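You operate a simulated robot arm through the tools that you are given. There is no shell and no other tool.

The job below is to be done with a simulated robot arm. You get a single attempt, and the scene is never put back.

TASK
Glue a stick across the board at each mark on the card.
Fine: one dab a mark; put the glue back in its cup.

The check looks at the end state, three seconds after you hand in, the way a careful person would. Anything else that was tipped, shoved, dropped, spilled or broken makes it a failure.

THE ROBOT
A 6-joint arm with a two-finger parallel gripper, fixed in place. Base frame: the origin is at the foot of the arm, x ahead of it, y to its left, z up; the work surface is at about z = 0. Units: m, rad, N and s.
With the tool pointing down near the work surface it reaches from about 0.14 to 0.58 m from the base axis. Its first joint turns from -1.152 to 1.152 rad. Payload 2.1 kg.
The tool frame sits at the grasp point between the pads (the TCP): z along the fingers, y along the line on which they close. The tips reach 0.03 m beyond it. Largest opening 0.094 m; finger width 0.028, thickness 0.01; the body of the gripper, 0.05 by 0.096 m, starts 0.055 m behind the TCP.
Orientation is told as [roll, pitch, yaw] about the base's x, y, z axes, in that order, counted from this pose: with the fingers straight down and closing along the base's y, the tool's x points along the base's -x, its y along +y and its z along -z.

THE INTERFACE
- The arm moves only by the tool step_arm. Its argument "motion" is a list of rows, each an object of numbers (a shift or turn left out is 0, a gripper value left out holds the last): "dx", "dy", "dz": the shift along the base's x, y, z in cm; "rx", "ry", "rz": the turn, a rotation vector about the base's x, y, z in rad; "gripper": the opening, from 0 (shut) to 1 (fully open). In form: [{"dx": .., "dy": .., "dz": .., "rx": .., "ry": .., "rz": .., "gripper": ..}, ...]. A call has 1 to 20 rows; each row is the pose to reach, as a shift and turn from the pose commanded when the call began. Rows are played at 5 a second. More than 0.05 m and 0.15 rad between two rows, or a gripper value outside its range, and nothing of the call is played. A pose out of reach is approached as far as the arm can. The call stops where the force on the tool passes 60 N (or 10 N more than at its start, if that is more) or the arm is blocked; 0.2 s more then pass. The fingers move at their own pace (about 0.072 m/s each) and stop on an object; they squeeze with about 37 N. The grip force told is the motor's: it shows also when the fingers shut on nothing. Time passes only in rows, and 0.2 s behind the last, so rows that repeat a pose let the fingers close. The reply holds the time, the measured pose of the TCP, the force on the tool along the base axes, the opening and the grip force, in the units named above and with some noise, with the torque about the TCP (base axes, N m) and any sound that the robot's microphone picked up, and new pictures: "pictures" is both (left out), scene, wrist or none.
- Cameras (640 x 400 px; columns grow to the right, rows downward): "scene" is fixed at [0.0294, -0.3552, 0.4904]; the picture's right is [0.95, -0.32, 0.00], its down [-0.16, -0.47, -0.87] and it looks along [0.28, 0.82, -0.50] (base axes); focal length 337 px, centre (320, 200). "wrist" rides on the gripper at [0.076, 0.014, -0.103] in the tool frame; the picture's right is [-0.18, 0.98, 0.00], its down [-0.75, -0.14, -0.64] and it looks along [-0.63, -0.12, 0.77] (tool axes); focal length 243 px, centre (320, 200).
- measure_at(camera, pixels): for up to 12 pixels [column, row] of the newest picture of that camera ("zoom" is the newest enlarged one), the place [x, y, z] in the base frame of the surface seen there, good to about 0.003 m. No time passes.
- enlarge(camera, box): a new picture of the part [left, top, right, bottom] of that camera's present view, enlarged. No time passes.
- finish_job(): hands the job in; it is judged then, once.

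Leave the gripper open and the arm clear of the work at the hand-in unless told otherwise.

The tools are called after "Request:" as a command line: name --argument value ..., lists and objects as JSON in quotes. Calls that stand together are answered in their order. step_arm: Moves the arm, as the interface text tells. Its arguments: {"type":"object","properties":{"motion":{"type":"array"},"pictures":{"type":"string","enum":["both","scene","wrist","none"]}},"required":["motion"]} The other tools are called the same way: measure_at (camera, pixels) gives the place of the surface under pixels of a picture; enlarge (camera, box) takes an enlarged picture of a part of a camera's view; finish_job () hands the job in.

At the start:

```text
time: 0.0
ee_pos: [0.2991, 0.1396, 0.3241]
ee_rot: [0.0, -0.002, 0.0]
force: [-0.1, 1.0, -0.3]
moment: [0.01, -0.02, -0.01]
opening: 0.0944
finger_force: 0.1
```

scene: 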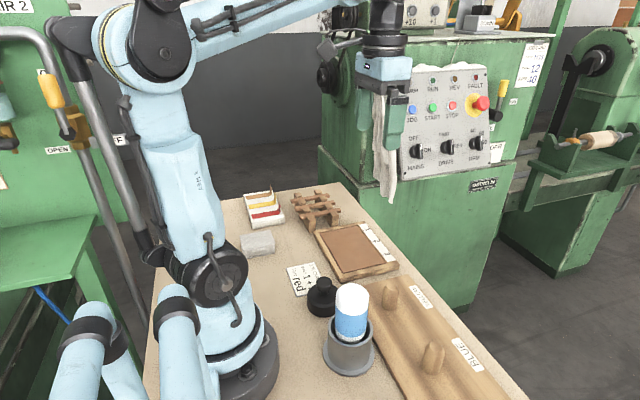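
wrist: 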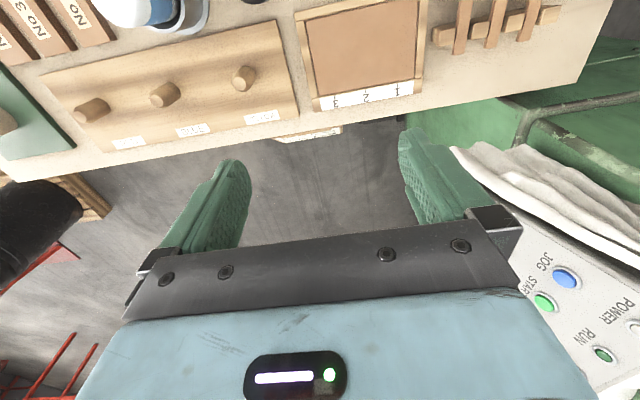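

I see a bench with a card near (304,278), a brown board with number labels near (355,250), a rack of sticks near (315,208), a glue stick in a cup near (350,330) and other items. I'll enlarge these to read the details.

Request:
enlarge --camera "scene" --box '[270, 250, 350, 310]'

Request:
enlarge --camera "scene" --box '[220, 170, 420, 295]'

Request:
enlarge --camera "scene" --box '[270, 250, 510, 400]'

Request:
enlarge --camera "wrist" --box '[280, 0, 600, 140]'

Request:
enlarge --camera "wrist" --box '[0, 0, 300, 190]'

```text
6.67 times, centred on (310, 280) of scene
```

zoom: 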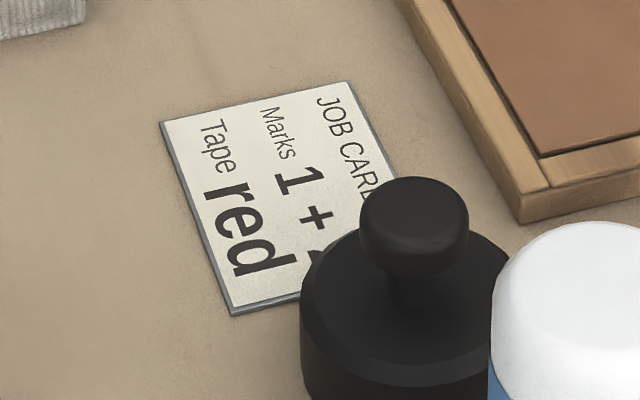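

```text
3.20 times, centred on (320, 232) of scene
```

zoom: 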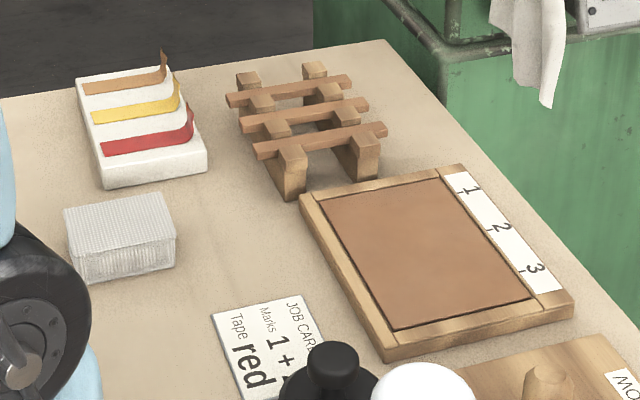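

```text
2.67 times, centred on (390, 325) of scene
```

zoom: 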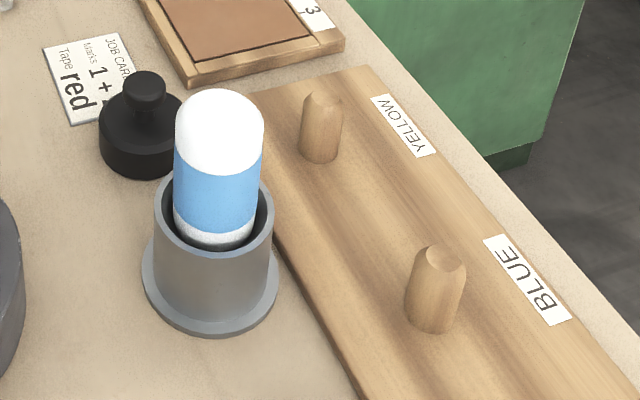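

```text
2.00 times, centred on (440, 70) of wrist
```

zoom: 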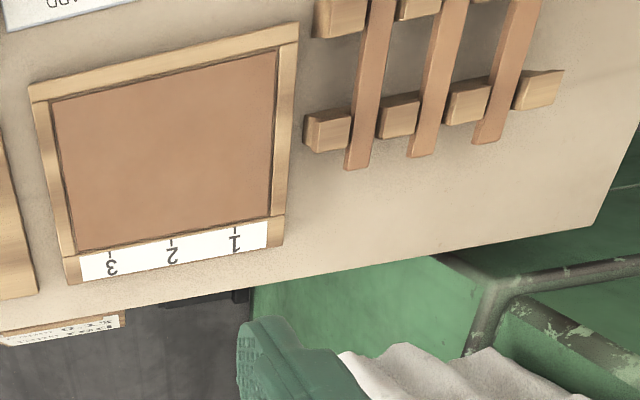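

```text
2.11 times, centred on (150, 95) of wrist
```

zoom: 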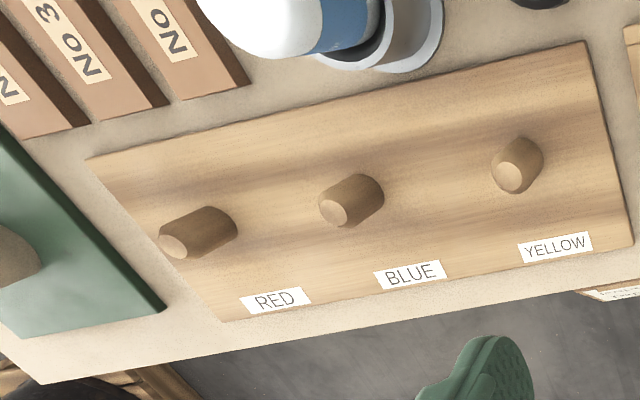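

The card reads "Marks 1 + ?" with the second number hidden behind the black bottle, and "Tape red". I'll measure key places and look at the notice on the bench edge.

Request:
enlarge --camera "wrist" --box '[260, 115, 360, 150]'

Request:
measure_at --camera "scene" --pixels '[[304, 278], [320, 290], [322, 300], [350, 292], [350, 340], [348, 255], [257, 242], [264, 205], [300, 212], [335, 215], [318, 228], [390, 295]]'

Request:
measure_at --camera "wrist" --pixels '[[310, 135], [360, 40], [330, 100], [397, 88], [366, 97], [335, 103], [460, 20], [490, 20], [525, 20], [90, 110], [165, 95], [243, 78]]'

```text
6.40 times, centred on (310, 132) of wrist
```

zoom: 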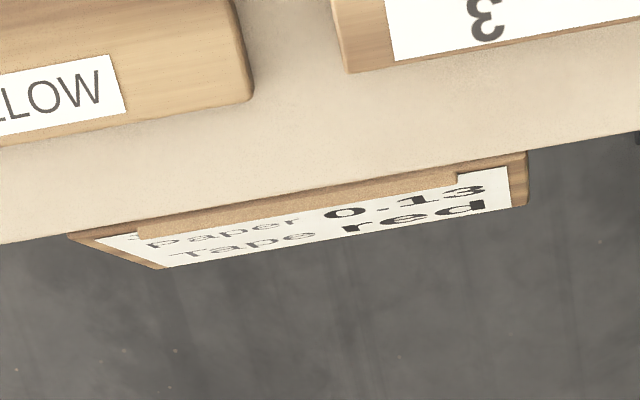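

```text
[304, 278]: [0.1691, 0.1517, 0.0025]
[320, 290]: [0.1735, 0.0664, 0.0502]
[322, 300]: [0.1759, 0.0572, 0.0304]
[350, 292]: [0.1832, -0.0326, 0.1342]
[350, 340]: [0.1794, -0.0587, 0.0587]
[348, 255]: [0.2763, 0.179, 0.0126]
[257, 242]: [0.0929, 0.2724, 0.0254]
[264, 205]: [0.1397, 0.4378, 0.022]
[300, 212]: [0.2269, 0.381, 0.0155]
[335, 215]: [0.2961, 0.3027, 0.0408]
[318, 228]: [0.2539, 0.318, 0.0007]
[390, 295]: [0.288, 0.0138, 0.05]
```

```text
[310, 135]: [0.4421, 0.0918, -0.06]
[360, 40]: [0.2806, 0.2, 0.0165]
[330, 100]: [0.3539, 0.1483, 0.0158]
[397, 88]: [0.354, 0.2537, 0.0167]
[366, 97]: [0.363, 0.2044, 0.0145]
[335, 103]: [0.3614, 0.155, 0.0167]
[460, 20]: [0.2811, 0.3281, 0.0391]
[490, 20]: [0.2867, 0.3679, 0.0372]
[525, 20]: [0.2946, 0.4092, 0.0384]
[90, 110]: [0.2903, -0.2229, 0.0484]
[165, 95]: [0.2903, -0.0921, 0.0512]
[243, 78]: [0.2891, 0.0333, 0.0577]
```

The sign on the bench edge appears to be a different notice ("Paper 0-13, Tape red"). The job card's second number is hidden. I'll bring the gripper back toward the base, high up, so the wrist camera sees the card from above.

Request:
step_arm --motion '[{"dx": -3}, {"dx": -6}, {"dx": -9}, {"dx": -11}, {"dx": -11}]' --pictures "both"

```text
time: 1.2
ee_pos: [0.1862, 0.1391, 0.3255]
ee_rot: [-0.001, -0.001, 0.001]
force: [-0.4, 0.2, 0.2]
moment: [0.04, 0.0, -0.01]
opening: 0.0941
finger_force: 0.0
```

scene: 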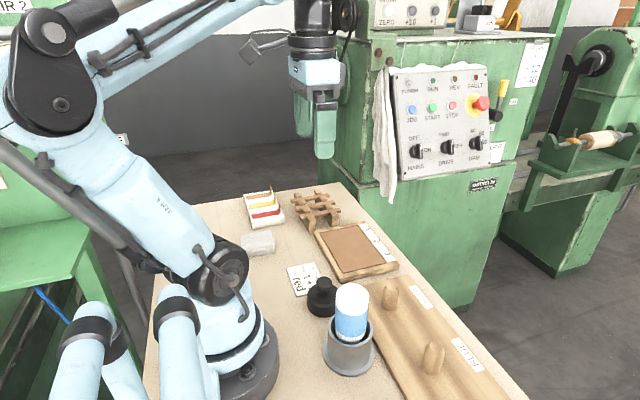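
wrist: 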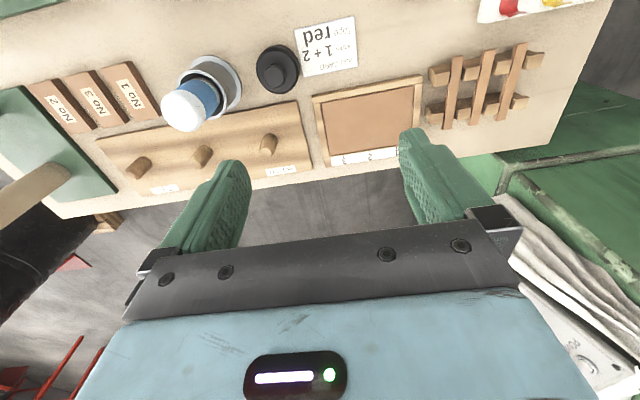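

The card is visible now at wrist (328,45). I'll enlarge it and the rest of the bench.

Request:
enlarge --camera "wrist" --box '[250, 5, 370, 80]'

Request:
enlarge --camera "wrist" --box '[300, 0, 560, 165]'

Request:
enlarge --camera "wrist" --box '[0, 30, 300, 210]'

Request:
enlarge --camera "wrist" --box '[150, 40, 310, 140]'

```text
5.33 times, centred on (310, 42) of wrist
```

zoom: 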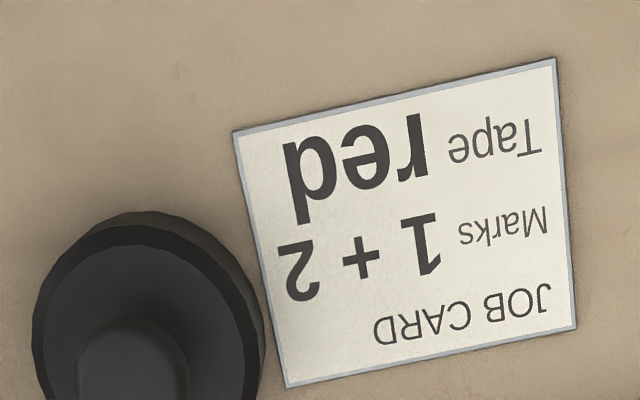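

```text
2.42 times, centred on (430, 82) of wrist
```

zoom: 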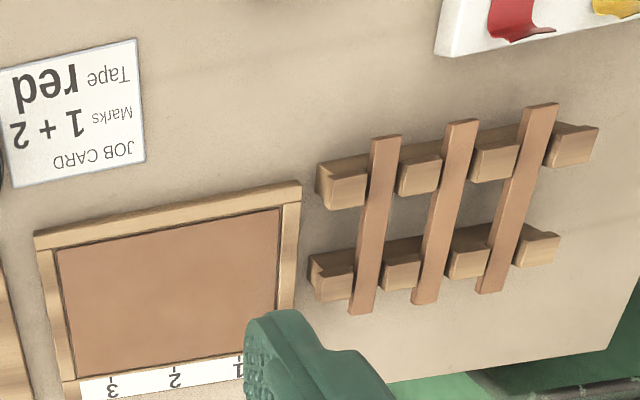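

```text
2.13 times, centred on (150, 120) of wrist
```

zoom: 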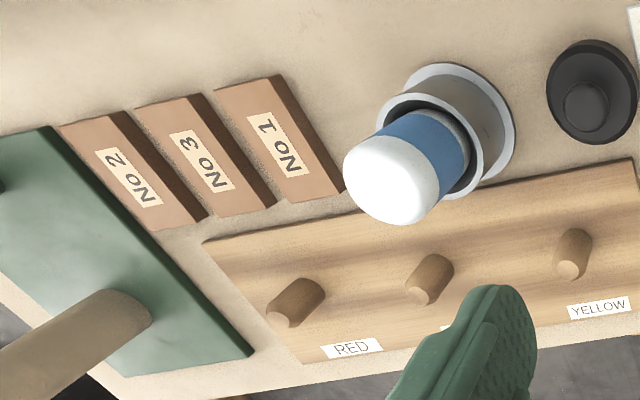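

```text
4.00 times, centred on (230, 90) of wrist
```

zoom: 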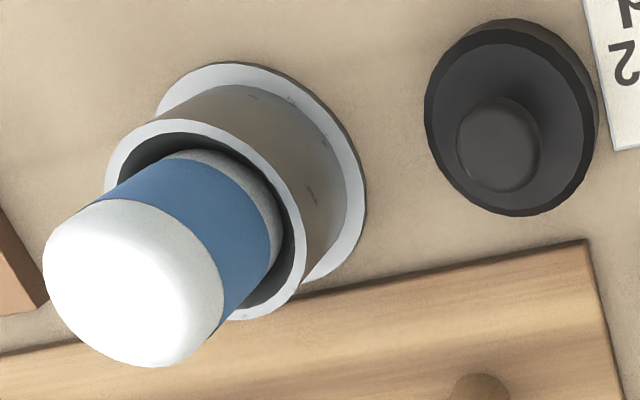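

The card reads "Marks 1 + 2". So sticks go at ticks 1 and 2. Next I measure the glue stick and cup (around wrist (215,92)), the board and the sticks.

Request:
measure_at --camera "wrist" --pixels '[[185, 110], [170, 105], [185, 125], [205, 95], [190, 88], [215, 105], [190, 60], [240, 75], [220, 60], [205, 120], [277, 70], [160, 112]]'

Request:
measure_at --camera "wrist" --pixels '[[315, 98], [422, 77], [328, 163], [372, 125], [372, 90], [372, 145], [330, 125], [410, 110], [318, 130], [418, 100], [372, 152], [346, 158]]'

Request:
measure_at --camera "scene" --pixels '[[352, 290], [352, 320], [338, 320], [366, 320], [350, 305], [352, 330], [350, 372], [330, 350], [372, 350], [350, 350], [320, 285], [370, 334]]'

Request:
enlarge --camera "scene" --box '[300, 270, 400, 385]'

```text
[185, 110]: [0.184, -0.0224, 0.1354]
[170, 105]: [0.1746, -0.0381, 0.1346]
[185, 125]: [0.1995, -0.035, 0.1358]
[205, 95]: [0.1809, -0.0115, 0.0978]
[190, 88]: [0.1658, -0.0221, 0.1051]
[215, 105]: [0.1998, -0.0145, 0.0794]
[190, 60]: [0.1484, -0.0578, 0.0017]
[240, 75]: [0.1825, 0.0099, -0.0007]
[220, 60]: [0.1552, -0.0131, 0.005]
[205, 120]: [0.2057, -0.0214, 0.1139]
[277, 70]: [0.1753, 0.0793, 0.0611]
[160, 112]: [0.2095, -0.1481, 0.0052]
```

```text
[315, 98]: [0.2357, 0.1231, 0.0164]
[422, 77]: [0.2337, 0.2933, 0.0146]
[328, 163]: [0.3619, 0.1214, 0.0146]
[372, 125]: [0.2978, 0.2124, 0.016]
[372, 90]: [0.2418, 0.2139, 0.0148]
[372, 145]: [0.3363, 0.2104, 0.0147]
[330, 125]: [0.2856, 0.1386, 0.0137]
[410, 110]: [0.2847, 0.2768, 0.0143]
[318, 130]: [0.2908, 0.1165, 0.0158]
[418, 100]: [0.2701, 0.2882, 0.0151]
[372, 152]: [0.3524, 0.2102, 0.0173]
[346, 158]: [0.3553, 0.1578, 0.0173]
```

```text
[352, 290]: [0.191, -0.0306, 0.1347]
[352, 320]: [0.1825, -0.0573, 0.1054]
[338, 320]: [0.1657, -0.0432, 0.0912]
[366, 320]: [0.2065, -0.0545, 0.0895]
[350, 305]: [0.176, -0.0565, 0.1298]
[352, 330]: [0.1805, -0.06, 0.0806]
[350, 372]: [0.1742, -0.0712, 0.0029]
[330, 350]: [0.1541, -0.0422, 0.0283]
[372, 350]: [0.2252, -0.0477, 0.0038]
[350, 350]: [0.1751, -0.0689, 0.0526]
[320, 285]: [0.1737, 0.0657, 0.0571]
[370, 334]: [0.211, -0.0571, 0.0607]
```

```text
3.48 times, centred on (350, 328) of scene
```

zoom: 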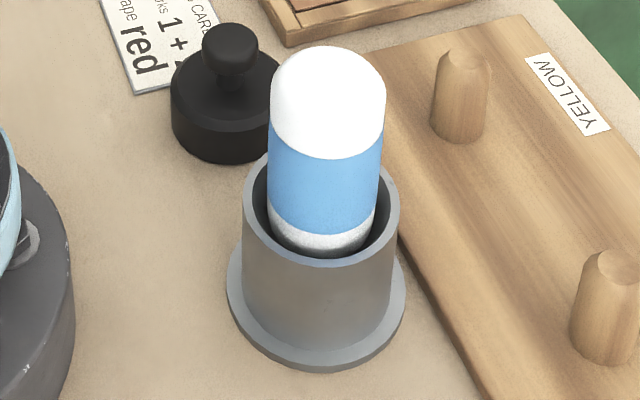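

The glue stick stands at about (0.185, -0.037), top z≈0.135, with the cup rim around z≈0.06. Now I'll move over toward the board and rack for a closer view.

Request:
step_arm --motion '[{"dy": 4, "dz": -2}, {"dy": 7, "dz": -4}, {"dy": 10, "dz": -7}, {"dy": 10, "dz": -9}, {"dy": 10, "dz": -9}]' --pictures "both"

```text
time: 2.4
ee_pos: [0.1888, 0.2415, 0.2325]
ee_rot: [0.0, -0.001, 0.001]
force: [0.2, 0.3, -0.2]
moment: [0.01, 0.0, 0.03]
opening: 0.0939
finger_force: 0.1
```

scene: 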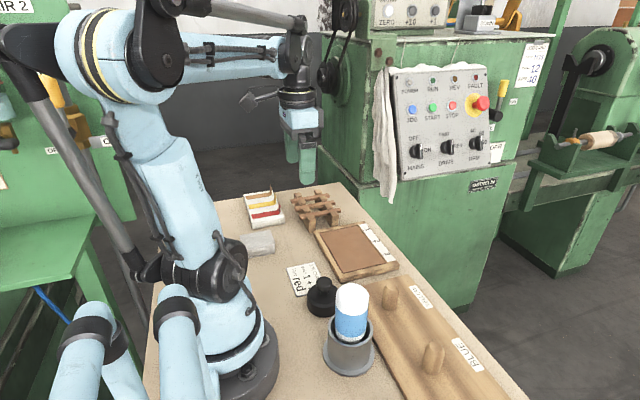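
wrist: 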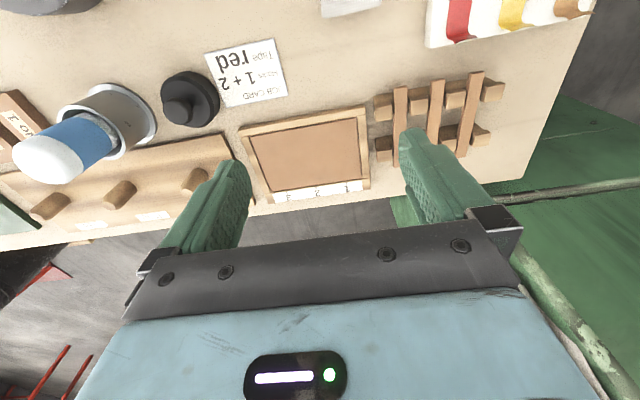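

The board is unobstructed at wrist (305,155). I'll enlarge the board and rack views.

Request:
enlarge --camera "wrist" --box '[230, 95, 400, 205]'

Request:
measure_at --camera "zoom" --pixels '[[468, 325], [468, 340], [333, 335], [333, 350], [200, 352], [200, 365], [290, 180], [130, 200], [440, 150], [95, 160], [290, 90], [520, 300]]'

Request:
enlarge --camera "wrist" --box '[360, 60, 520, 165]'

Request:
measure_at --camera "zoom" --pixels '[[157, 115], [160, 210], [165, 300], [308, 85], [290, 180], [275, 280], [465, 60], [430, 200], [395, 360], [220, 160], [360, 150], [500, 80]]'

```text
3.64 times, centred on (315, 150) of wrist
```

zoom: 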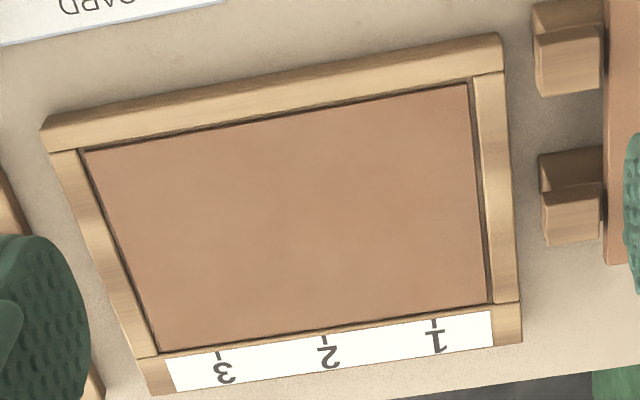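

```text
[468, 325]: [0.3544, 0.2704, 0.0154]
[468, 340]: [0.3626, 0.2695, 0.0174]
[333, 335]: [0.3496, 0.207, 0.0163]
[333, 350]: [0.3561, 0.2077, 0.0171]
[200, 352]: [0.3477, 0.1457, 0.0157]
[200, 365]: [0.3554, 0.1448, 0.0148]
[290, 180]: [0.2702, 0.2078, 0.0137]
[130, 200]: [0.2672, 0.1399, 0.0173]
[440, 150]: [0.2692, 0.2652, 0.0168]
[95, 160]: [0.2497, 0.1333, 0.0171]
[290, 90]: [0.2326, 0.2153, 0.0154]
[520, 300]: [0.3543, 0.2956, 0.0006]
```

```text
3.81 times, centred on (440, 112) of wrist
```

zoom: 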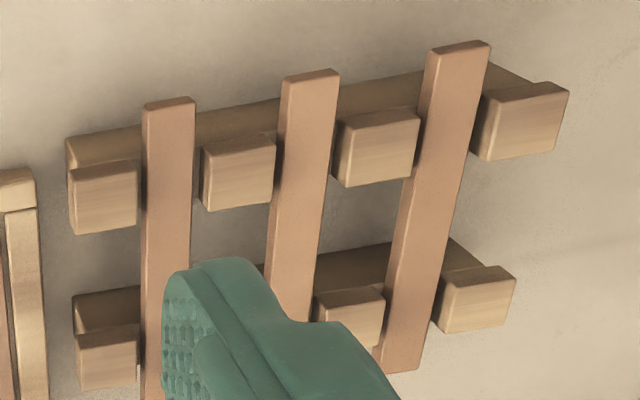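

```text
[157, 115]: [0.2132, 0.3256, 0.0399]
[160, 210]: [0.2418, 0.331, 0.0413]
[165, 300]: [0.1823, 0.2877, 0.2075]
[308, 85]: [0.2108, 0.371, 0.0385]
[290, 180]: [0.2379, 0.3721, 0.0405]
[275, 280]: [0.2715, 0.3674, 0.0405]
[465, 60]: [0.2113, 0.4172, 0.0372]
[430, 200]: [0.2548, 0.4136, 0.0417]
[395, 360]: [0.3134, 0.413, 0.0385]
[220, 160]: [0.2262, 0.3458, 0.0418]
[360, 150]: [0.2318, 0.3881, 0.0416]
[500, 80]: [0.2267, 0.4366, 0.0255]
```

The panel is roughly flush with its frame (z≈0.0155). I'll zoom on the ticks and on the stick ends for finer measurement.

Request:
enlarge --camera "wrist" --box '[265, 165, 375, 205]'

Request:
measure_at --camera "wrist" --pixels '[[349, 182], [319, 187], [290, 192], [349, 184], [319, 189], [290, 194], [349, 183], [319, 188], [290, 193], [366, 190], [240, 130], [363, 108]]'

Request:
enlarge --camera "scene" --box '[280, 180, 360, 235]'

Request:
measure_at --camera "zoom" --pixels '[[110, 145], [240, 118], [360, 95], [140, 215], [270, 180], [425, 150], [190, 290], [320, 245], [480, 215], [335, 265], [100, 215], [245, 330]]'

```text
5.82 times, centred on (320, 185) of wrist
```

zoom: 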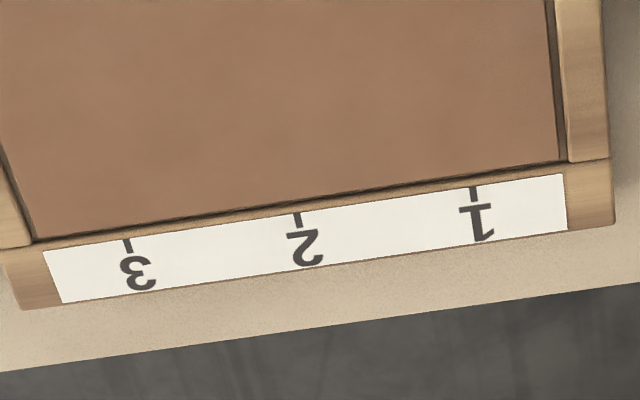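

```text
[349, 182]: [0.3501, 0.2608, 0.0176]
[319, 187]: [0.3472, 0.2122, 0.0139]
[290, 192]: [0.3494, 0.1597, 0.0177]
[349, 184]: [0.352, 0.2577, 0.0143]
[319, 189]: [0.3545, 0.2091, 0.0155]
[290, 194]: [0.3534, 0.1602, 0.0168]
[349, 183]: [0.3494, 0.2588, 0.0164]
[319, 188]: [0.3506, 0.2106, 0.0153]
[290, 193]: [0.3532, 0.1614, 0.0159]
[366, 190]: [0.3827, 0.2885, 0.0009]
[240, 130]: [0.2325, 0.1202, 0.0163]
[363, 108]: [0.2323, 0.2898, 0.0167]
```

```text
7.27 times, centred on (320, 208) of scene
```

zoom: 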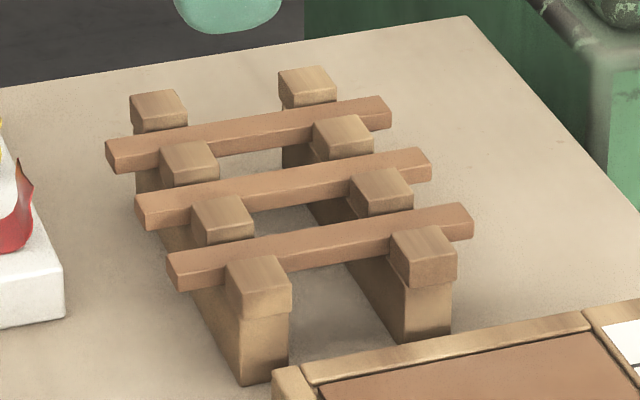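

```text
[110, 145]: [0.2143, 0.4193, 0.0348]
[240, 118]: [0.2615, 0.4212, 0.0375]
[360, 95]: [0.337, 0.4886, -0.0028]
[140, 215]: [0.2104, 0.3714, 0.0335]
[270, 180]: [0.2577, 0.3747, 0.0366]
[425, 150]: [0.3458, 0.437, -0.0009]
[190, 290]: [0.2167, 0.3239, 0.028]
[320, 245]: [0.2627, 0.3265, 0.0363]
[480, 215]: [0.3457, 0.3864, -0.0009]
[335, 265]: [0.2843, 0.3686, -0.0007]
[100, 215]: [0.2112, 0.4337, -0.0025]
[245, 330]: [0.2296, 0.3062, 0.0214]
```

Tick pixel columns work out to about 346.3, 316 and 286.8 on the wrist view. I'll enlarge strongly around ticks 1 and 2 and average several readings, and do the same for the stick nearest the board.

Request:
enlarge --camera "wrist" --box '[305, 175, 357, 200]'

Request:
measure_at --camera "zoom" --pixels '[[506, 150], [506, 155], [506, 160], [506, 145], [507, 152], [507, 158], [133, 205], [133, 210], [133, 215], [133, 200], [134, 208], [134, 213]]'

Request:
enlarge --camera "scene" --box '[295, 200, 345, 232]'

Request:
measure_at --camera "zoom" --pixels '[[80, 215], [85, 260], [145, 200], [250, 170], [320, 185], [330, 155], [350, 190], [545, 90], [555, 140], [500, 140], [430, 200], [140, 300]]'

```text
12.31 times, centred on (331, 188) of wrist
```

zoom: 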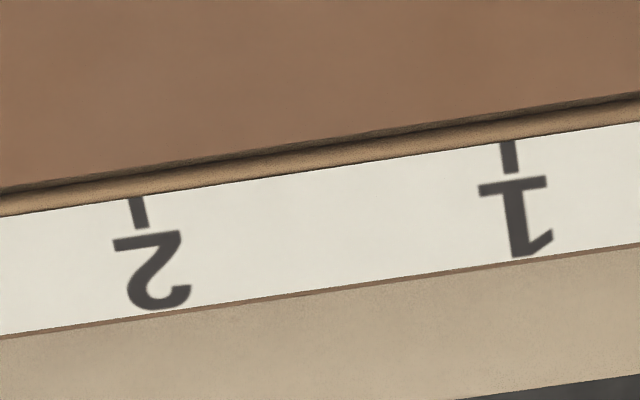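

```text
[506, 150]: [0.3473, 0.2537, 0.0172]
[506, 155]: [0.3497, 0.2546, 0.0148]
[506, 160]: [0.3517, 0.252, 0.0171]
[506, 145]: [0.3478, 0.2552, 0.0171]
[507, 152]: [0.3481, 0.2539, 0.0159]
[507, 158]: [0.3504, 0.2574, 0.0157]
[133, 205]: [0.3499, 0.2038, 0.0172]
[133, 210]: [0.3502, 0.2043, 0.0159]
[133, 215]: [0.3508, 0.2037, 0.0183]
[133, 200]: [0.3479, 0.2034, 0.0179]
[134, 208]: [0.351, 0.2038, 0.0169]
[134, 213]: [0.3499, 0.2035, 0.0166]
```

```text
12.50 times, centred on (320, 216) of scene
```

zoom: 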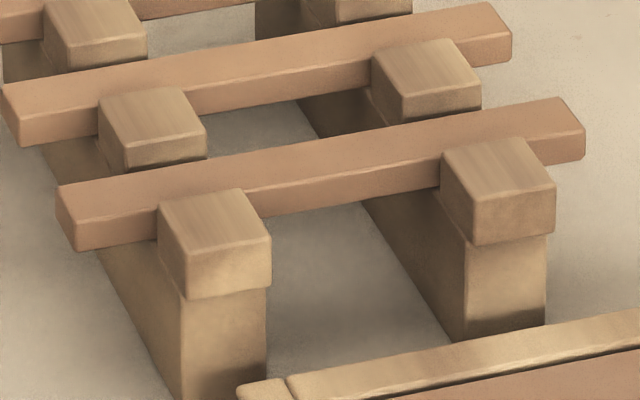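

```text
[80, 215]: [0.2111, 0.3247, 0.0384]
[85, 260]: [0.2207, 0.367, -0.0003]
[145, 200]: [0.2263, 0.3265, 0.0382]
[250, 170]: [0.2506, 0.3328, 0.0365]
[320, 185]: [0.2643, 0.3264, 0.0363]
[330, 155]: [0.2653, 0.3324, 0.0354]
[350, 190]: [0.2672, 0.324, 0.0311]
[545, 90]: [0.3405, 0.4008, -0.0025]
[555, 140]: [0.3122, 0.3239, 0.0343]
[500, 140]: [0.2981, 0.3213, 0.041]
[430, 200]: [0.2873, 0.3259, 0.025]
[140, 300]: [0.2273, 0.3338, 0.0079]
```

Ticks: mark 1 at y≈0.254, mark 2 at y≈0.204; panel spans x≈0.243–0.343. I'll check whether the panel is recessed against its frame with several readings.

Request:
measure_at --camera "wrist" --pixels '[[300, 150], [310, 150], [320, 150], [330, 150], [340, 150], [300, 160], [310, 160], [320, 160], [330, 160], [340, 160], [320, 140], [330, 140]]'

Request:
measure_at --camera "wrist" --pixels '[[260, 130], [280, 126], [300, 123], [320, 119], [340, 115], [350, 113], [270, 128], [290, 124], [310, 121], [330, 117], [365, 150], [366, 160]]'

Request:
enlarge --camera "wrist" --box '[330, 100, 380, 135]'

```text
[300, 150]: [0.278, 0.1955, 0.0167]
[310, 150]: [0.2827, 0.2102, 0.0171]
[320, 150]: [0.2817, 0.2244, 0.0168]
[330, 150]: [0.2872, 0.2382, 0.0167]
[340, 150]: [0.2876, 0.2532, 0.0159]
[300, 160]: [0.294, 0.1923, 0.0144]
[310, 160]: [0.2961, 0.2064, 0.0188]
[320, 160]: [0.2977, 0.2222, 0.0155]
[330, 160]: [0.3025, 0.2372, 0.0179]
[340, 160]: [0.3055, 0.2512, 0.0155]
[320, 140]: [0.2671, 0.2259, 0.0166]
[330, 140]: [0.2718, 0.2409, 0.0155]
```

```text
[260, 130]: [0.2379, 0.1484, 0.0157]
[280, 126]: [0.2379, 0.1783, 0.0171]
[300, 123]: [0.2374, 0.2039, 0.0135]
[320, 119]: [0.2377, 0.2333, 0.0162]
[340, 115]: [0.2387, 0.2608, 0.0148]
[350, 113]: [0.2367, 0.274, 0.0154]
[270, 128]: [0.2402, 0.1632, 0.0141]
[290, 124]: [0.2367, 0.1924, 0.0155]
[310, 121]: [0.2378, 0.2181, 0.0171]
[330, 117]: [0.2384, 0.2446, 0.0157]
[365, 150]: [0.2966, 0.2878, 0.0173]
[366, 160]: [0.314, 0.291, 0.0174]
```

```text
11.43 times, centred on (355, 118) of wrist
```

zoom: 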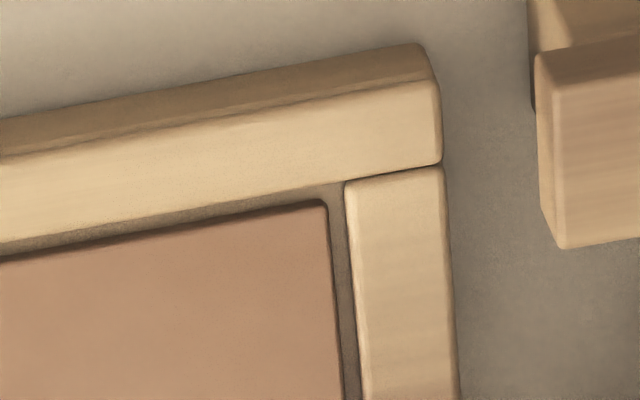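

The panel is flush (z≈0.0165). Now I move over to above the glue at (0.187, -0.037), staying high, gripper open.

Request:
step_arm --motion '[{"dy": -4, "dz": 1}, {"dy": -8, "dz": 1}, {"dy": -12, "dz": 1}, {"dy": -16, "dz": 1}, {"dy": -20, "dz": 1}, {"dy": -24, "dz": 1}, {"dy": -27.9, "dz": 1}, {"dy": -27.9, "dz": 1}]' --pictures "both"

```text
time: 4.2
ee_pos: [0.1882, -0.0405, 0.2431]
ee_rot: [0.0, 0.0, 0.0]
force: [0.0, -0.3, 0.4]
moment: [0.01, 0.03, 0.02]
opening: 0.0939
finger_force: 0.0
```

scene: 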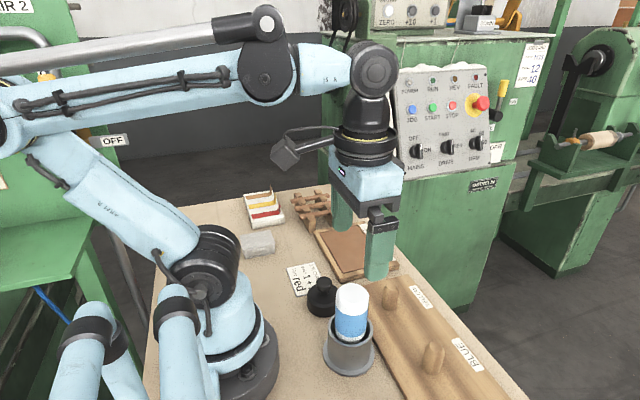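
wrist: 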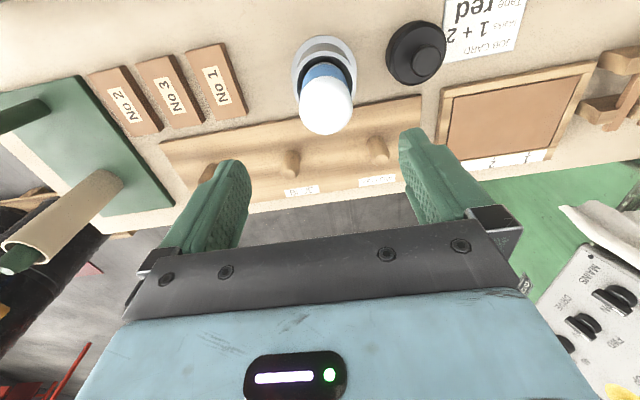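

The gripper is above the glue. I measure its cap and band again from this view.

Request:
measure_at --camera "wrist" --pixels '[[326, 92], [326, 105], [326, 120], [310, 105], [342, 105], [303, 105], [349, 105], [323, 75], [310, 75], [338, 75], [300, 60], [346, 60]]'

Request:
enlarge --camera "wrist" --box '[270, 25, 390, 145]'

```text
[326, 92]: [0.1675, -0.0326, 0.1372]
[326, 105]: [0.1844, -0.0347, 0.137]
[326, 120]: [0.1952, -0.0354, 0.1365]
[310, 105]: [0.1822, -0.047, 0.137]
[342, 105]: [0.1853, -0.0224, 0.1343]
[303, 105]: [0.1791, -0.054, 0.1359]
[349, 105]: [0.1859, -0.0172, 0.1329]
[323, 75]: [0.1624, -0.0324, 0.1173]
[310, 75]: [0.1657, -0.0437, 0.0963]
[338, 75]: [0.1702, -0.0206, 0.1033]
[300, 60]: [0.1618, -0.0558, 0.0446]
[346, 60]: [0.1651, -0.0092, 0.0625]
```

```text
3.33 times, centred on (330, 85) of wrist
```

zoom: 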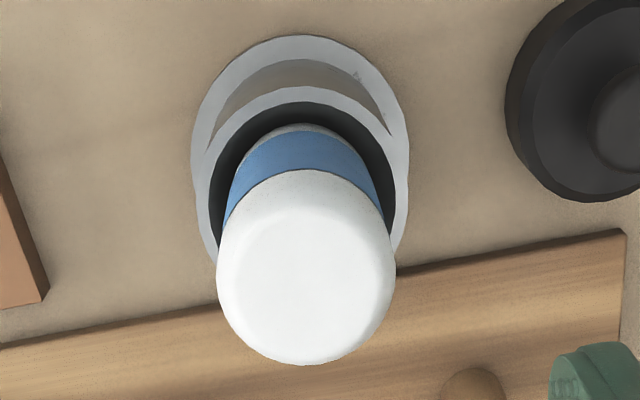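

Glue centre is about (0.185, -0.0355), diameter ≈0.043, top z≈0.137. I descend with the fingers open to TCP z≈0.105.

Request:
step_arm --motion '[{"dx": -0.3, "dy": 0.5, "dz": -3}, {"dx": -0.3, "dy": 0.5, "dz": -6}, {"dx": -0.3, "dy": 0.5, "dz": -9}, {"dx": -0.3, "dy": 0.5, "dz": -11.5}, {"dx": -0.3, "dy": 0.5, "dz": -13.6}, {"dx": -0.3, "dy": 0.5, "dz": -13.8}, {"dx": -0.3, "dy": 0.5, "dz": -13.8}]' --pictures "both"

```text
time: 5.8
ee_pos: [0.1836, -0.0349, 0.1064]
ee_rot: [0.001, -0.001, 0.001]
force: [0.6, 0.1, 0.3]
moment: [0.01, 0.01, -0.02]
opening: 0.094
finger_force: 0.0
```

scene: 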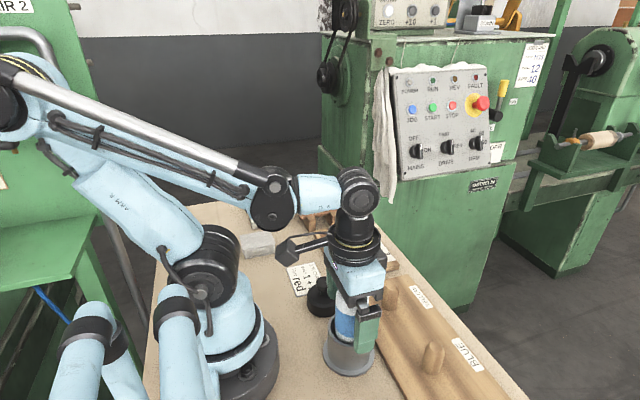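
wrist: 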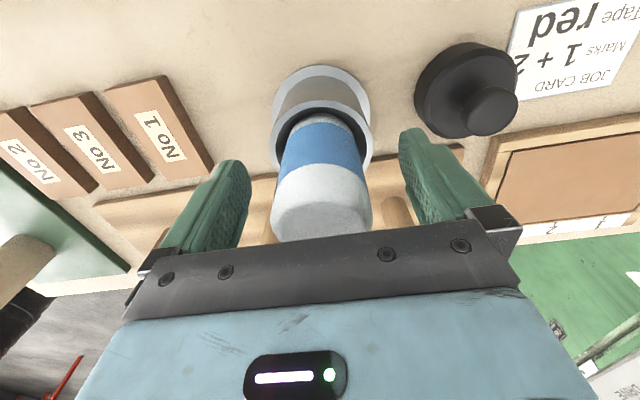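

The glue is centred between the fingers and the tips are above the cup rim. I close the gripper gradually.

Request:
step_arm --motion '[{"gripper": 0.7}, {"gripper": 0.6}, {"gripper": 0.52}, {"gripper": 0.46}, {"gripper": 0.4}, {"gripper": 0.3}, {"gripper": 0.2}, {"gripper": 0.2}]' --pictures "both"

```text
time: 7.6
ee_pos: [0.1844, -0.0347, 0.1056]
ee_rot: [-0.001, -0.002, 0.001]
force: [-0.2, 1.4, 1.7]
moment: [0.07, -0.02, 0.02]
opening: 0.0489
finger_force: 37.1
```

scene: 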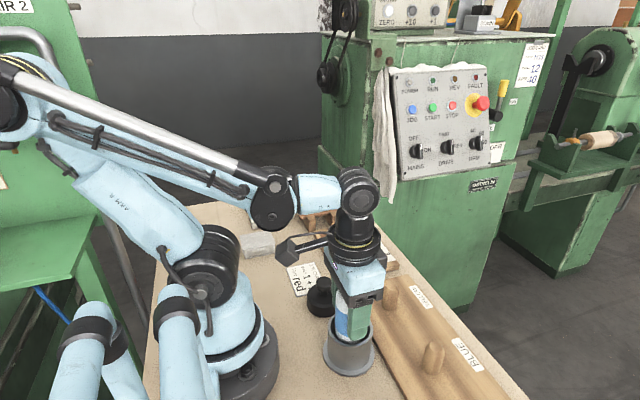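
wrist: 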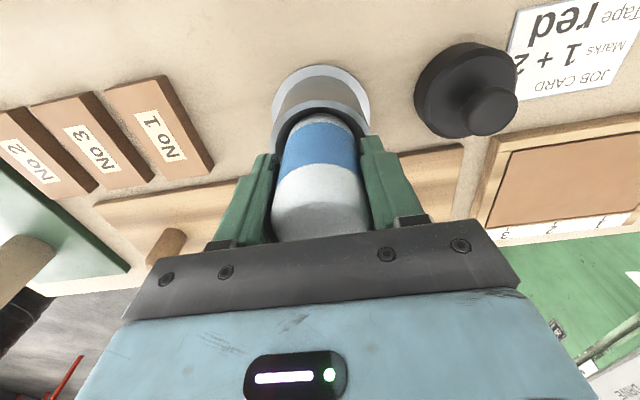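

The glue is gripped (opening 0.0489, about 37 N). I lift straight up out of the cup slowly.

Request:
step_arm --motion '[{"dz": 0.5}, {"dz": 1.5}, {"dz": 3}, {"dz": 4.5}, {"dz": 6}, {"dz": 8}, {"dz": 10}, {"dz": 12}, {"dz": 13}, {"dz": 13}]' --pictures "both"

```text
time: 9.8
ee_pos: [0.1867, -0.0339, 0.2368]
ee_rot: [0.001, -0.003, 0.0]
force: [0.3, -0.2, -0.3]
moment: [-0.02, -0.02, -0.03]
opening: 0.0487
finger_force: 37.3
```

scene: 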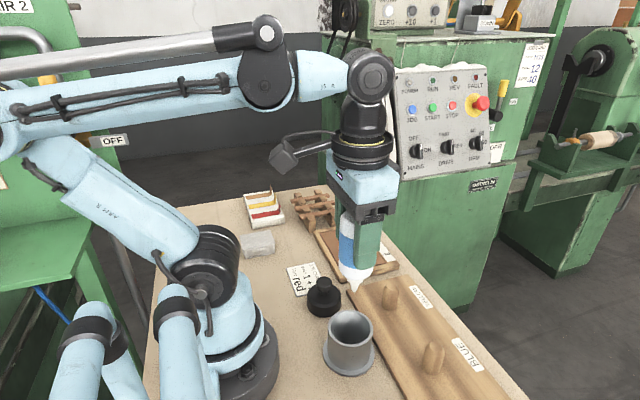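
wrist: 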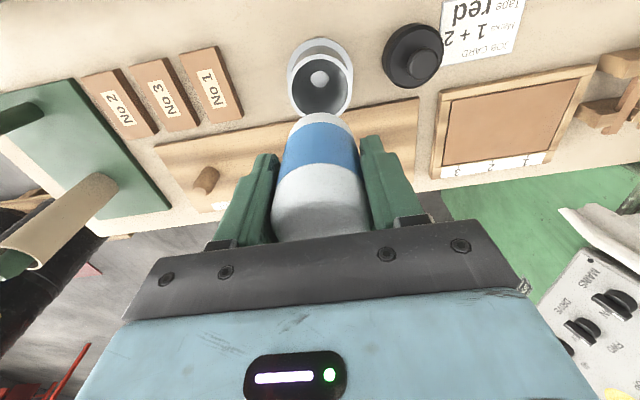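

The glue is a bottle with a nozzle pointing down at scene (354,285). I zoom in and measure the tip.

Request:
enlarge --camera "scene" --box '[320, 190, 420, 300]'

Request:
enlarge --camera "scene" --box '[335, 260, 375, 300]'

Request:
measure_at --camera "zoom" --pixels '[[300, 260], [300, 270], [305, 250], [310, 240], [300, 240], [310, 200], [310, 150], [305, 275], [298, 255], [305, 265], [320, 100], [310, 220]]'

```text
3.64 times, centred on (370, 245) of scene
```

zoom: 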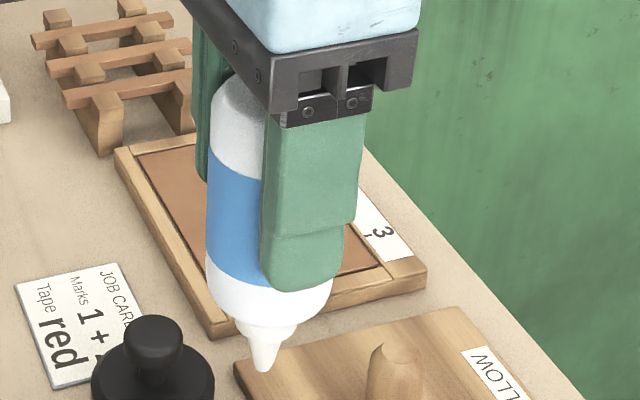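

```text
10.00 times, centred on (355, 280) of scene
```

zoom: 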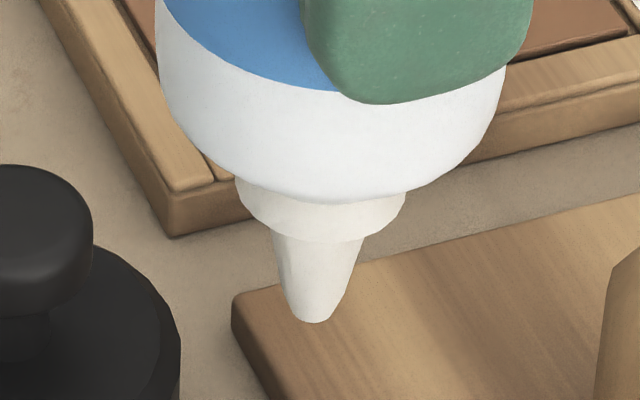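

```text
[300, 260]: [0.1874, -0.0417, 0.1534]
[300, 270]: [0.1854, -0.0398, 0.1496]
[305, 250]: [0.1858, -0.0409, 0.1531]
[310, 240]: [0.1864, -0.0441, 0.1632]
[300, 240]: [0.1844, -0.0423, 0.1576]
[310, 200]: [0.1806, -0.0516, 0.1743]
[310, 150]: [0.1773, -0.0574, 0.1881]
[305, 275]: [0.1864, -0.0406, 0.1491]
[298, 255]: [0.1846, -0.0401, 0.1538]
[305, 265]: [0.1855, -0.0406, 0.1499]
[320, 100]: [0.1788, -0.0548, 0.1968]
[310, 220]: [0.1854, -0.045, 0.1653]
```

The nozzle tip is at zoom (312,320). I measure several pixels close to the tip.

Request:
measure_at --camera "zoom" --pixels '[[308, 318], [312, 318], [316, 318], [310, 315], [314, 315], [312, 320], [306, 316], [320, 316], [312, 310], [312, 305], [300, 310], [325, 310]]'

Request:
measure_at --camera "scene" --pixels '[[350, 312], [340, 322], [362, 318], [352, 330], [349, 335], [349, 325], [335, 330], [369, 330], [350, 345], [325, 355], [372, 360], [350, 318]]'

```text
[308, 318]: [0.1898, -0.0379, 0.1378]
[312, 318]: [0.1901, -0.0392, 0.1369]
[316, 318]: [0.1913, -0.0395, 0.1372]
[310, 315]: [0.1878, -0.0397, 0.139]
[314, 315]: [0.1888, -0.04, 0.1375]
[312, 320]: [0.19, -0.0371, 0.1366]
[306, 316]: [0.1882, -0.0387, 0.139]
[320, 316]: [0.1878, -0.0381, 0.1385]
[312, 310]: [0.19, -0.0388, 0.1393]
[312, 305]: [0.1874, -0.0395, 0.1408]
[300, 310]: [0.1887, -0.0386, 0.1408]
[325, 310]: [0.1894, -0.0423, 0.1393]
```

```text
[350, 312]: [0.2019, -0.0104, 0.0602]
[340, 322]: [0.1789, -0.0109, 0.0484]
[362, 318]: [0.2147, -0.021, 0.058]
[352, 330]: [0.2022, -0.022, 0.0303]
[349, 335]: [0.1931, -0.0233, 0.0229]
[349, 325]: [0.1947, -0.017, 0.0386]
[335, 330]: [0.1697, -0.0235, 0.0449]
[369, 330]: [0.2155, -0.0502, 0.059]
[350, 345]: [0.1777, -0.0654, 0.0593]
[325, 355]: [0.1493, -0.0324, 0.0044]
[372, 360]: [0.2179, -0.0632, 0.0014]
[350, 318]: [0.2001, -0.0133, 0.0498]
```

Tip is ≈0.101 m below the TCP and about (+3 mm, −2 mm) from it in x, y. Now I carry it high over to above mark 1, aiming the tip at (0.293, 0.254).

Request:
step_arm --motion '[{"dx": 1, "dy": 3}, {"dx": 2.3, "dy": 6.5}, {"dx": 3.6, "dy": 10}, {"dx": 4.9, "dy": 13.5}, {"dx": 6.2, "dy": 17}, {"dx": 7.5, "dy": 20.5}, {"dx": 8.8, "dy": 24}, {"dx": 9.8, "dy": 27}, {"dx": 10.5, "dy": 29}, {"dx": 10.5, "dy": 29}]' --pictures "both"

```text
time: 12.0
ee_pos: [0.2918, 0.2556, 0.2346]
ee_rot: [0.001, -0.001, -0.001]
force: [-1.4, 0.5, -0.3]
moment: [0.0, 0.0, 0.01]
opening: 0.0487
finger_force: 37.0
```

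scene: 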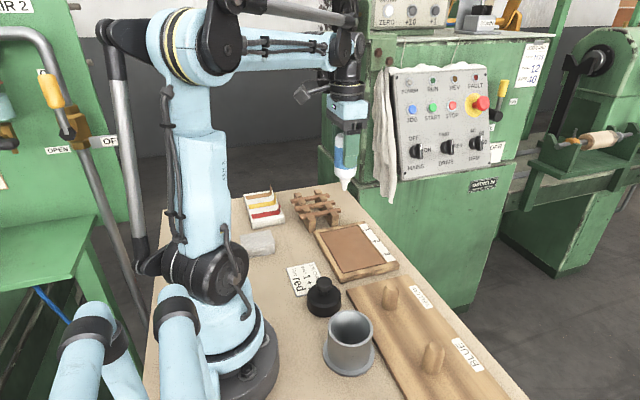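
wrist: 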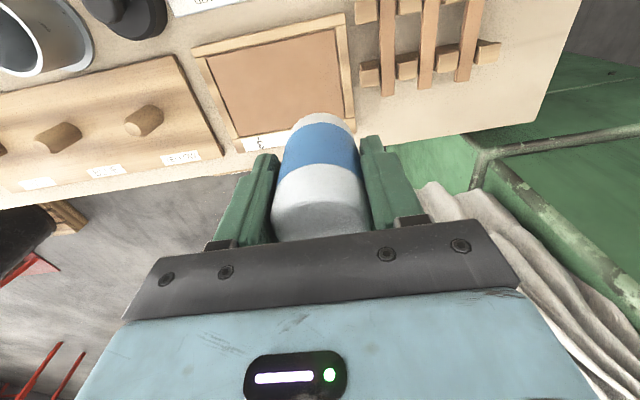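

I check the tip position in the scene near (346,190) before going down.

Request:
enlarge --camera "scene" --box '[330, 165, 365, 200]'

Request:
enlarge --camera "scene" --box '[310, 215, 400, 285]'

```text
11.43 times, centred on (348, 182) of scene
```

zoom: 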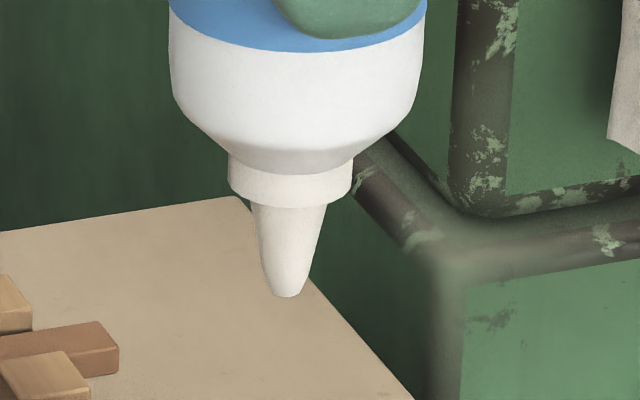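

```text
5.71 times, centred on (355, 250) of scene
```

zoom: 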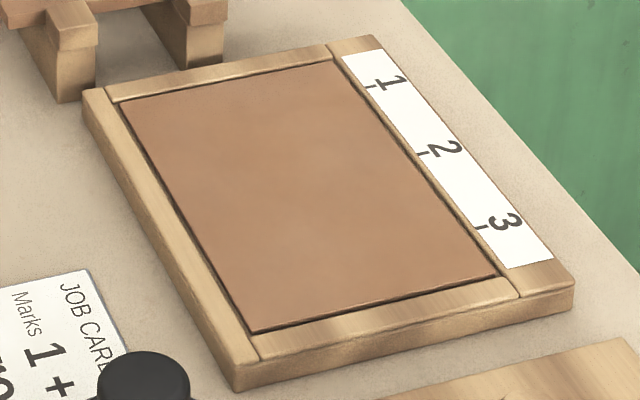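

I measure the tip at scene (344.9, 190) with sub-pixel points, plus ticks 1 and 2 from the scene camera for comparison.

Request:
measure_at --camera "scene" --pixels '[[344.5, 190.3], [344.9, 190.4], [345.3, 190.2], [344.9, 189.8], [344.6, 189.5], [345.2, 189.5]]'

Request:
measure_at --camera "zoom" --pixels '[[370, 88], [373, 88], [376, 87], [367, 89], [419, 155], [422, 154], [425, 154], [417, 156], [480, 228], [484, 228], [477, 228], [487, 227]]'

```text
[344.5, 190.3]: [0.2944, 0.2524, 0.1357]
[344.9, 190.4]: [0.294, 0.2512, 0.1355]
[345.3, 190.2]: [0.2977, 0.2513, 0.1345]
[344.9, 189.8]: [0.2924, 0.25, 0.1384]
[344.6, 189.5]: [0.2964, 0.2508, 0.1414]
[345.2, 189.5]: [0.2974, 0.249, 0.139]
```

```text
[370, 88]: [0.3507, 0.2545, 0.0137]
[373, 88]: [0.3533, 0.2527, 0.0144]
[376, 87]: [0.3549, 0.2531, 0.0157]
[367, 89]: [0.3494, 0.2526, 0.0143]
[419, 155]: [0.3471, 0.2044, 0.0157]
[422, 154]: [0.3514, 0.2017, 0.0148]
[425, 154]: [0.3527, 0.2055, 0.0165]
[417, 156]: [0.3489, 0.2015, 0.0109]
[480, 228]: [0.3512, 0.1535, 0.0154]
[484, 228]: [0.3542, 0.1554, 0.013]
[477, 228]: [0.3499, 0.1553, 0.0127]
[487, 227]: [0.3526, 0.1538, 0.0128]
```

The tip is at about (0.296, 0.2535, 0.1355). I shift −3 mm in x and descend to about 5 mm over the panel.

Request:
step_arm --motion '[{"dx": -0.3, "dz": -2}, {"dx": -0.3, "dz": -5}, {"dx": -0.3, "dz": -8}, {"dx": -0.3, "dz": -10}, {"dx": -0.3, "dz": -11.2}, {"dx": -0.3, "dz": -11.4}, {"dx": -0.3, "dz": -11.4}]' --pictures "both"

```text
time: 13.6
ee_pos: [0.2894, 0.2549, 0.1222]
ee_rot: [0.0, -0.001, 0.0]
force: [1.1, -0.1, -0.6]
moment: [0.0, 0.01, -0.01]
opening: 0.0484
finger_force: 36.5
```

scene: 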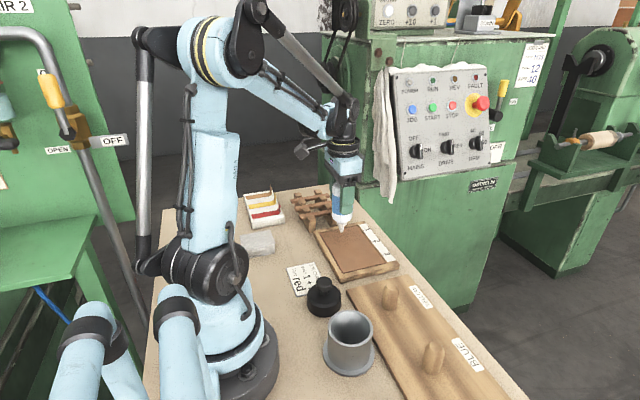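
wrist: 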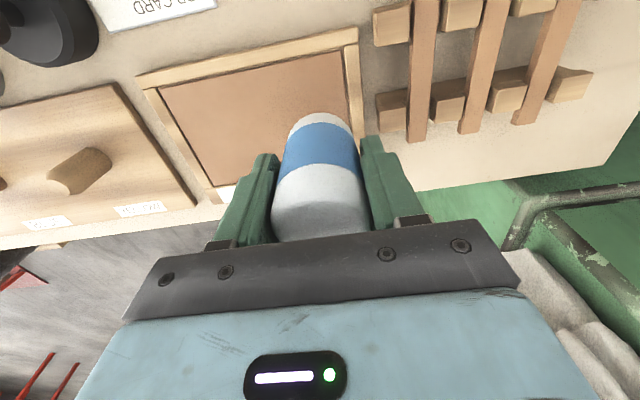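

I zoom on the tip over the panel in the scene view near (341,230).

Request:
enlarge --camera "scene" --box '[315, 205, 385, 255]'

Request:
enlarge --camera "scene" --box '[328, 218, 354, 240]'

Request:
measure_at --camera "zoom" --pixels '[[320, 200], [320, 210], [320, 220], [320, 230], [320, 240], [320, 250], [330, 250], [310, 250], [320, 260], [320, 270]]'

```text
8.00 times, centred on (350, 230) of scene
```

zoom: 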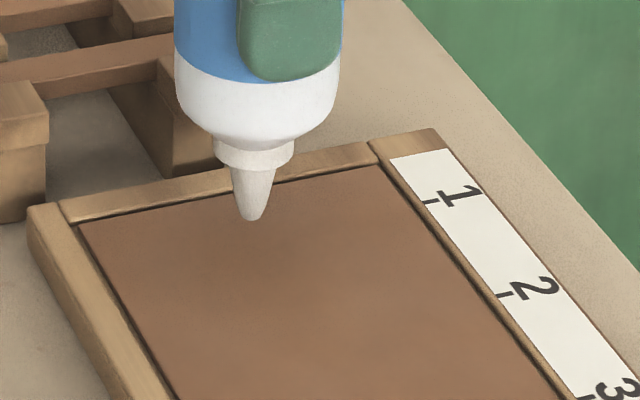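

```text
16.00 times, centred on (341, 229) of scene
```

zoom: 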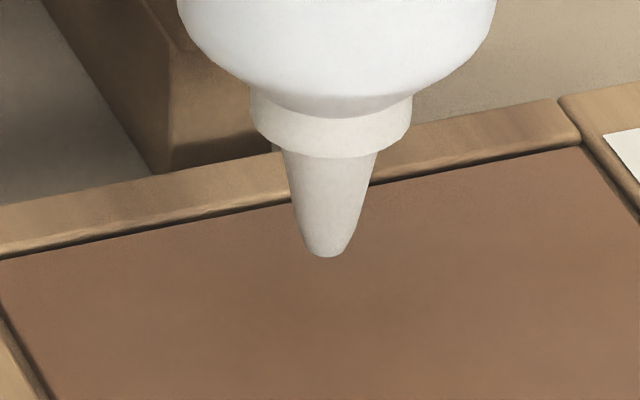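

```text
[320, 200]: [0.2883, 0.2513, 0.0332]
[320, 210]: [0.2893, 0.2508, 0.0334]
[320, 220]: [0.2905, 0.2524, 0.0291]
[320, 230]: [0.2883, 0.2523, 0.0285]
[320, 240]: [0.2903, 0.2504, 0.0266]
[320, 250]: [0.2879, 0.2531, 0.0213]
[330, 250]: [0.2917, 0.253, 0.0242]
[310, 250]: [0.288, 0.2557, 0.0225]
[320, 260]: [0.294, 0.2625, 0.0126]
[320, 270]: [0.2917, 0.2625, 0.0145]
```

The tip is ≈5–6 mm above the panel at (0.291, 0.2535), in line with tick 1. I lower 4 mm.

Request:
step_arm --motion '[{"dz": -0.2}, {"dz": -0.4}, {"dz": -0.4}]' --pictures "scene"

Request:
enlarge --camera "scene" --box '[328, 218, 354, 240]'

```text
time: 14.4
ee_pos: [0.2885, 0.2562, 0.1182]
ee_rot: [-0.001, -0.001, 0.0]
force: [0.2, 0.4, -1.8]
moment: [-0.01, -0.02, 0.03]
opening: 0.0487
finger_force: 37.5
```

scene: 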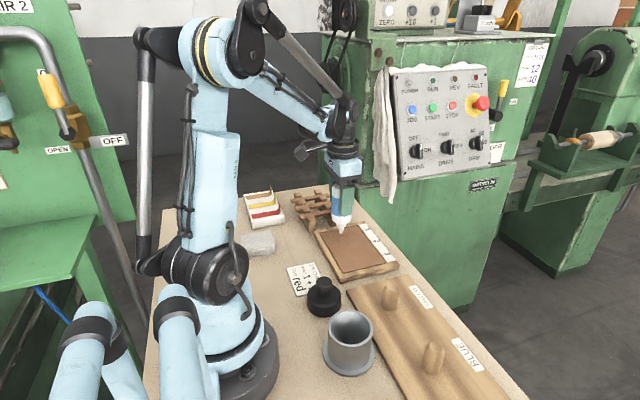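

```text
16.00 times, centred on (341, 229) of scene
```

zoom: 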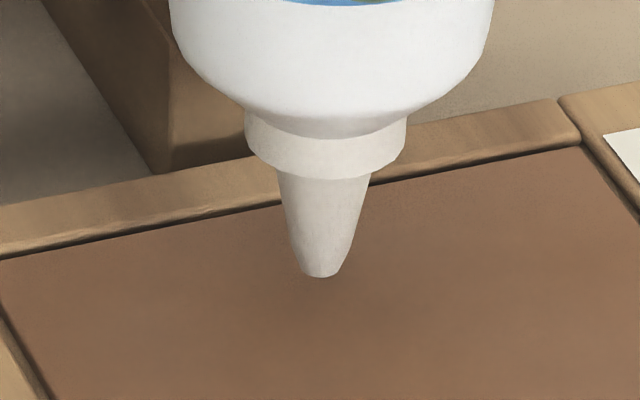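

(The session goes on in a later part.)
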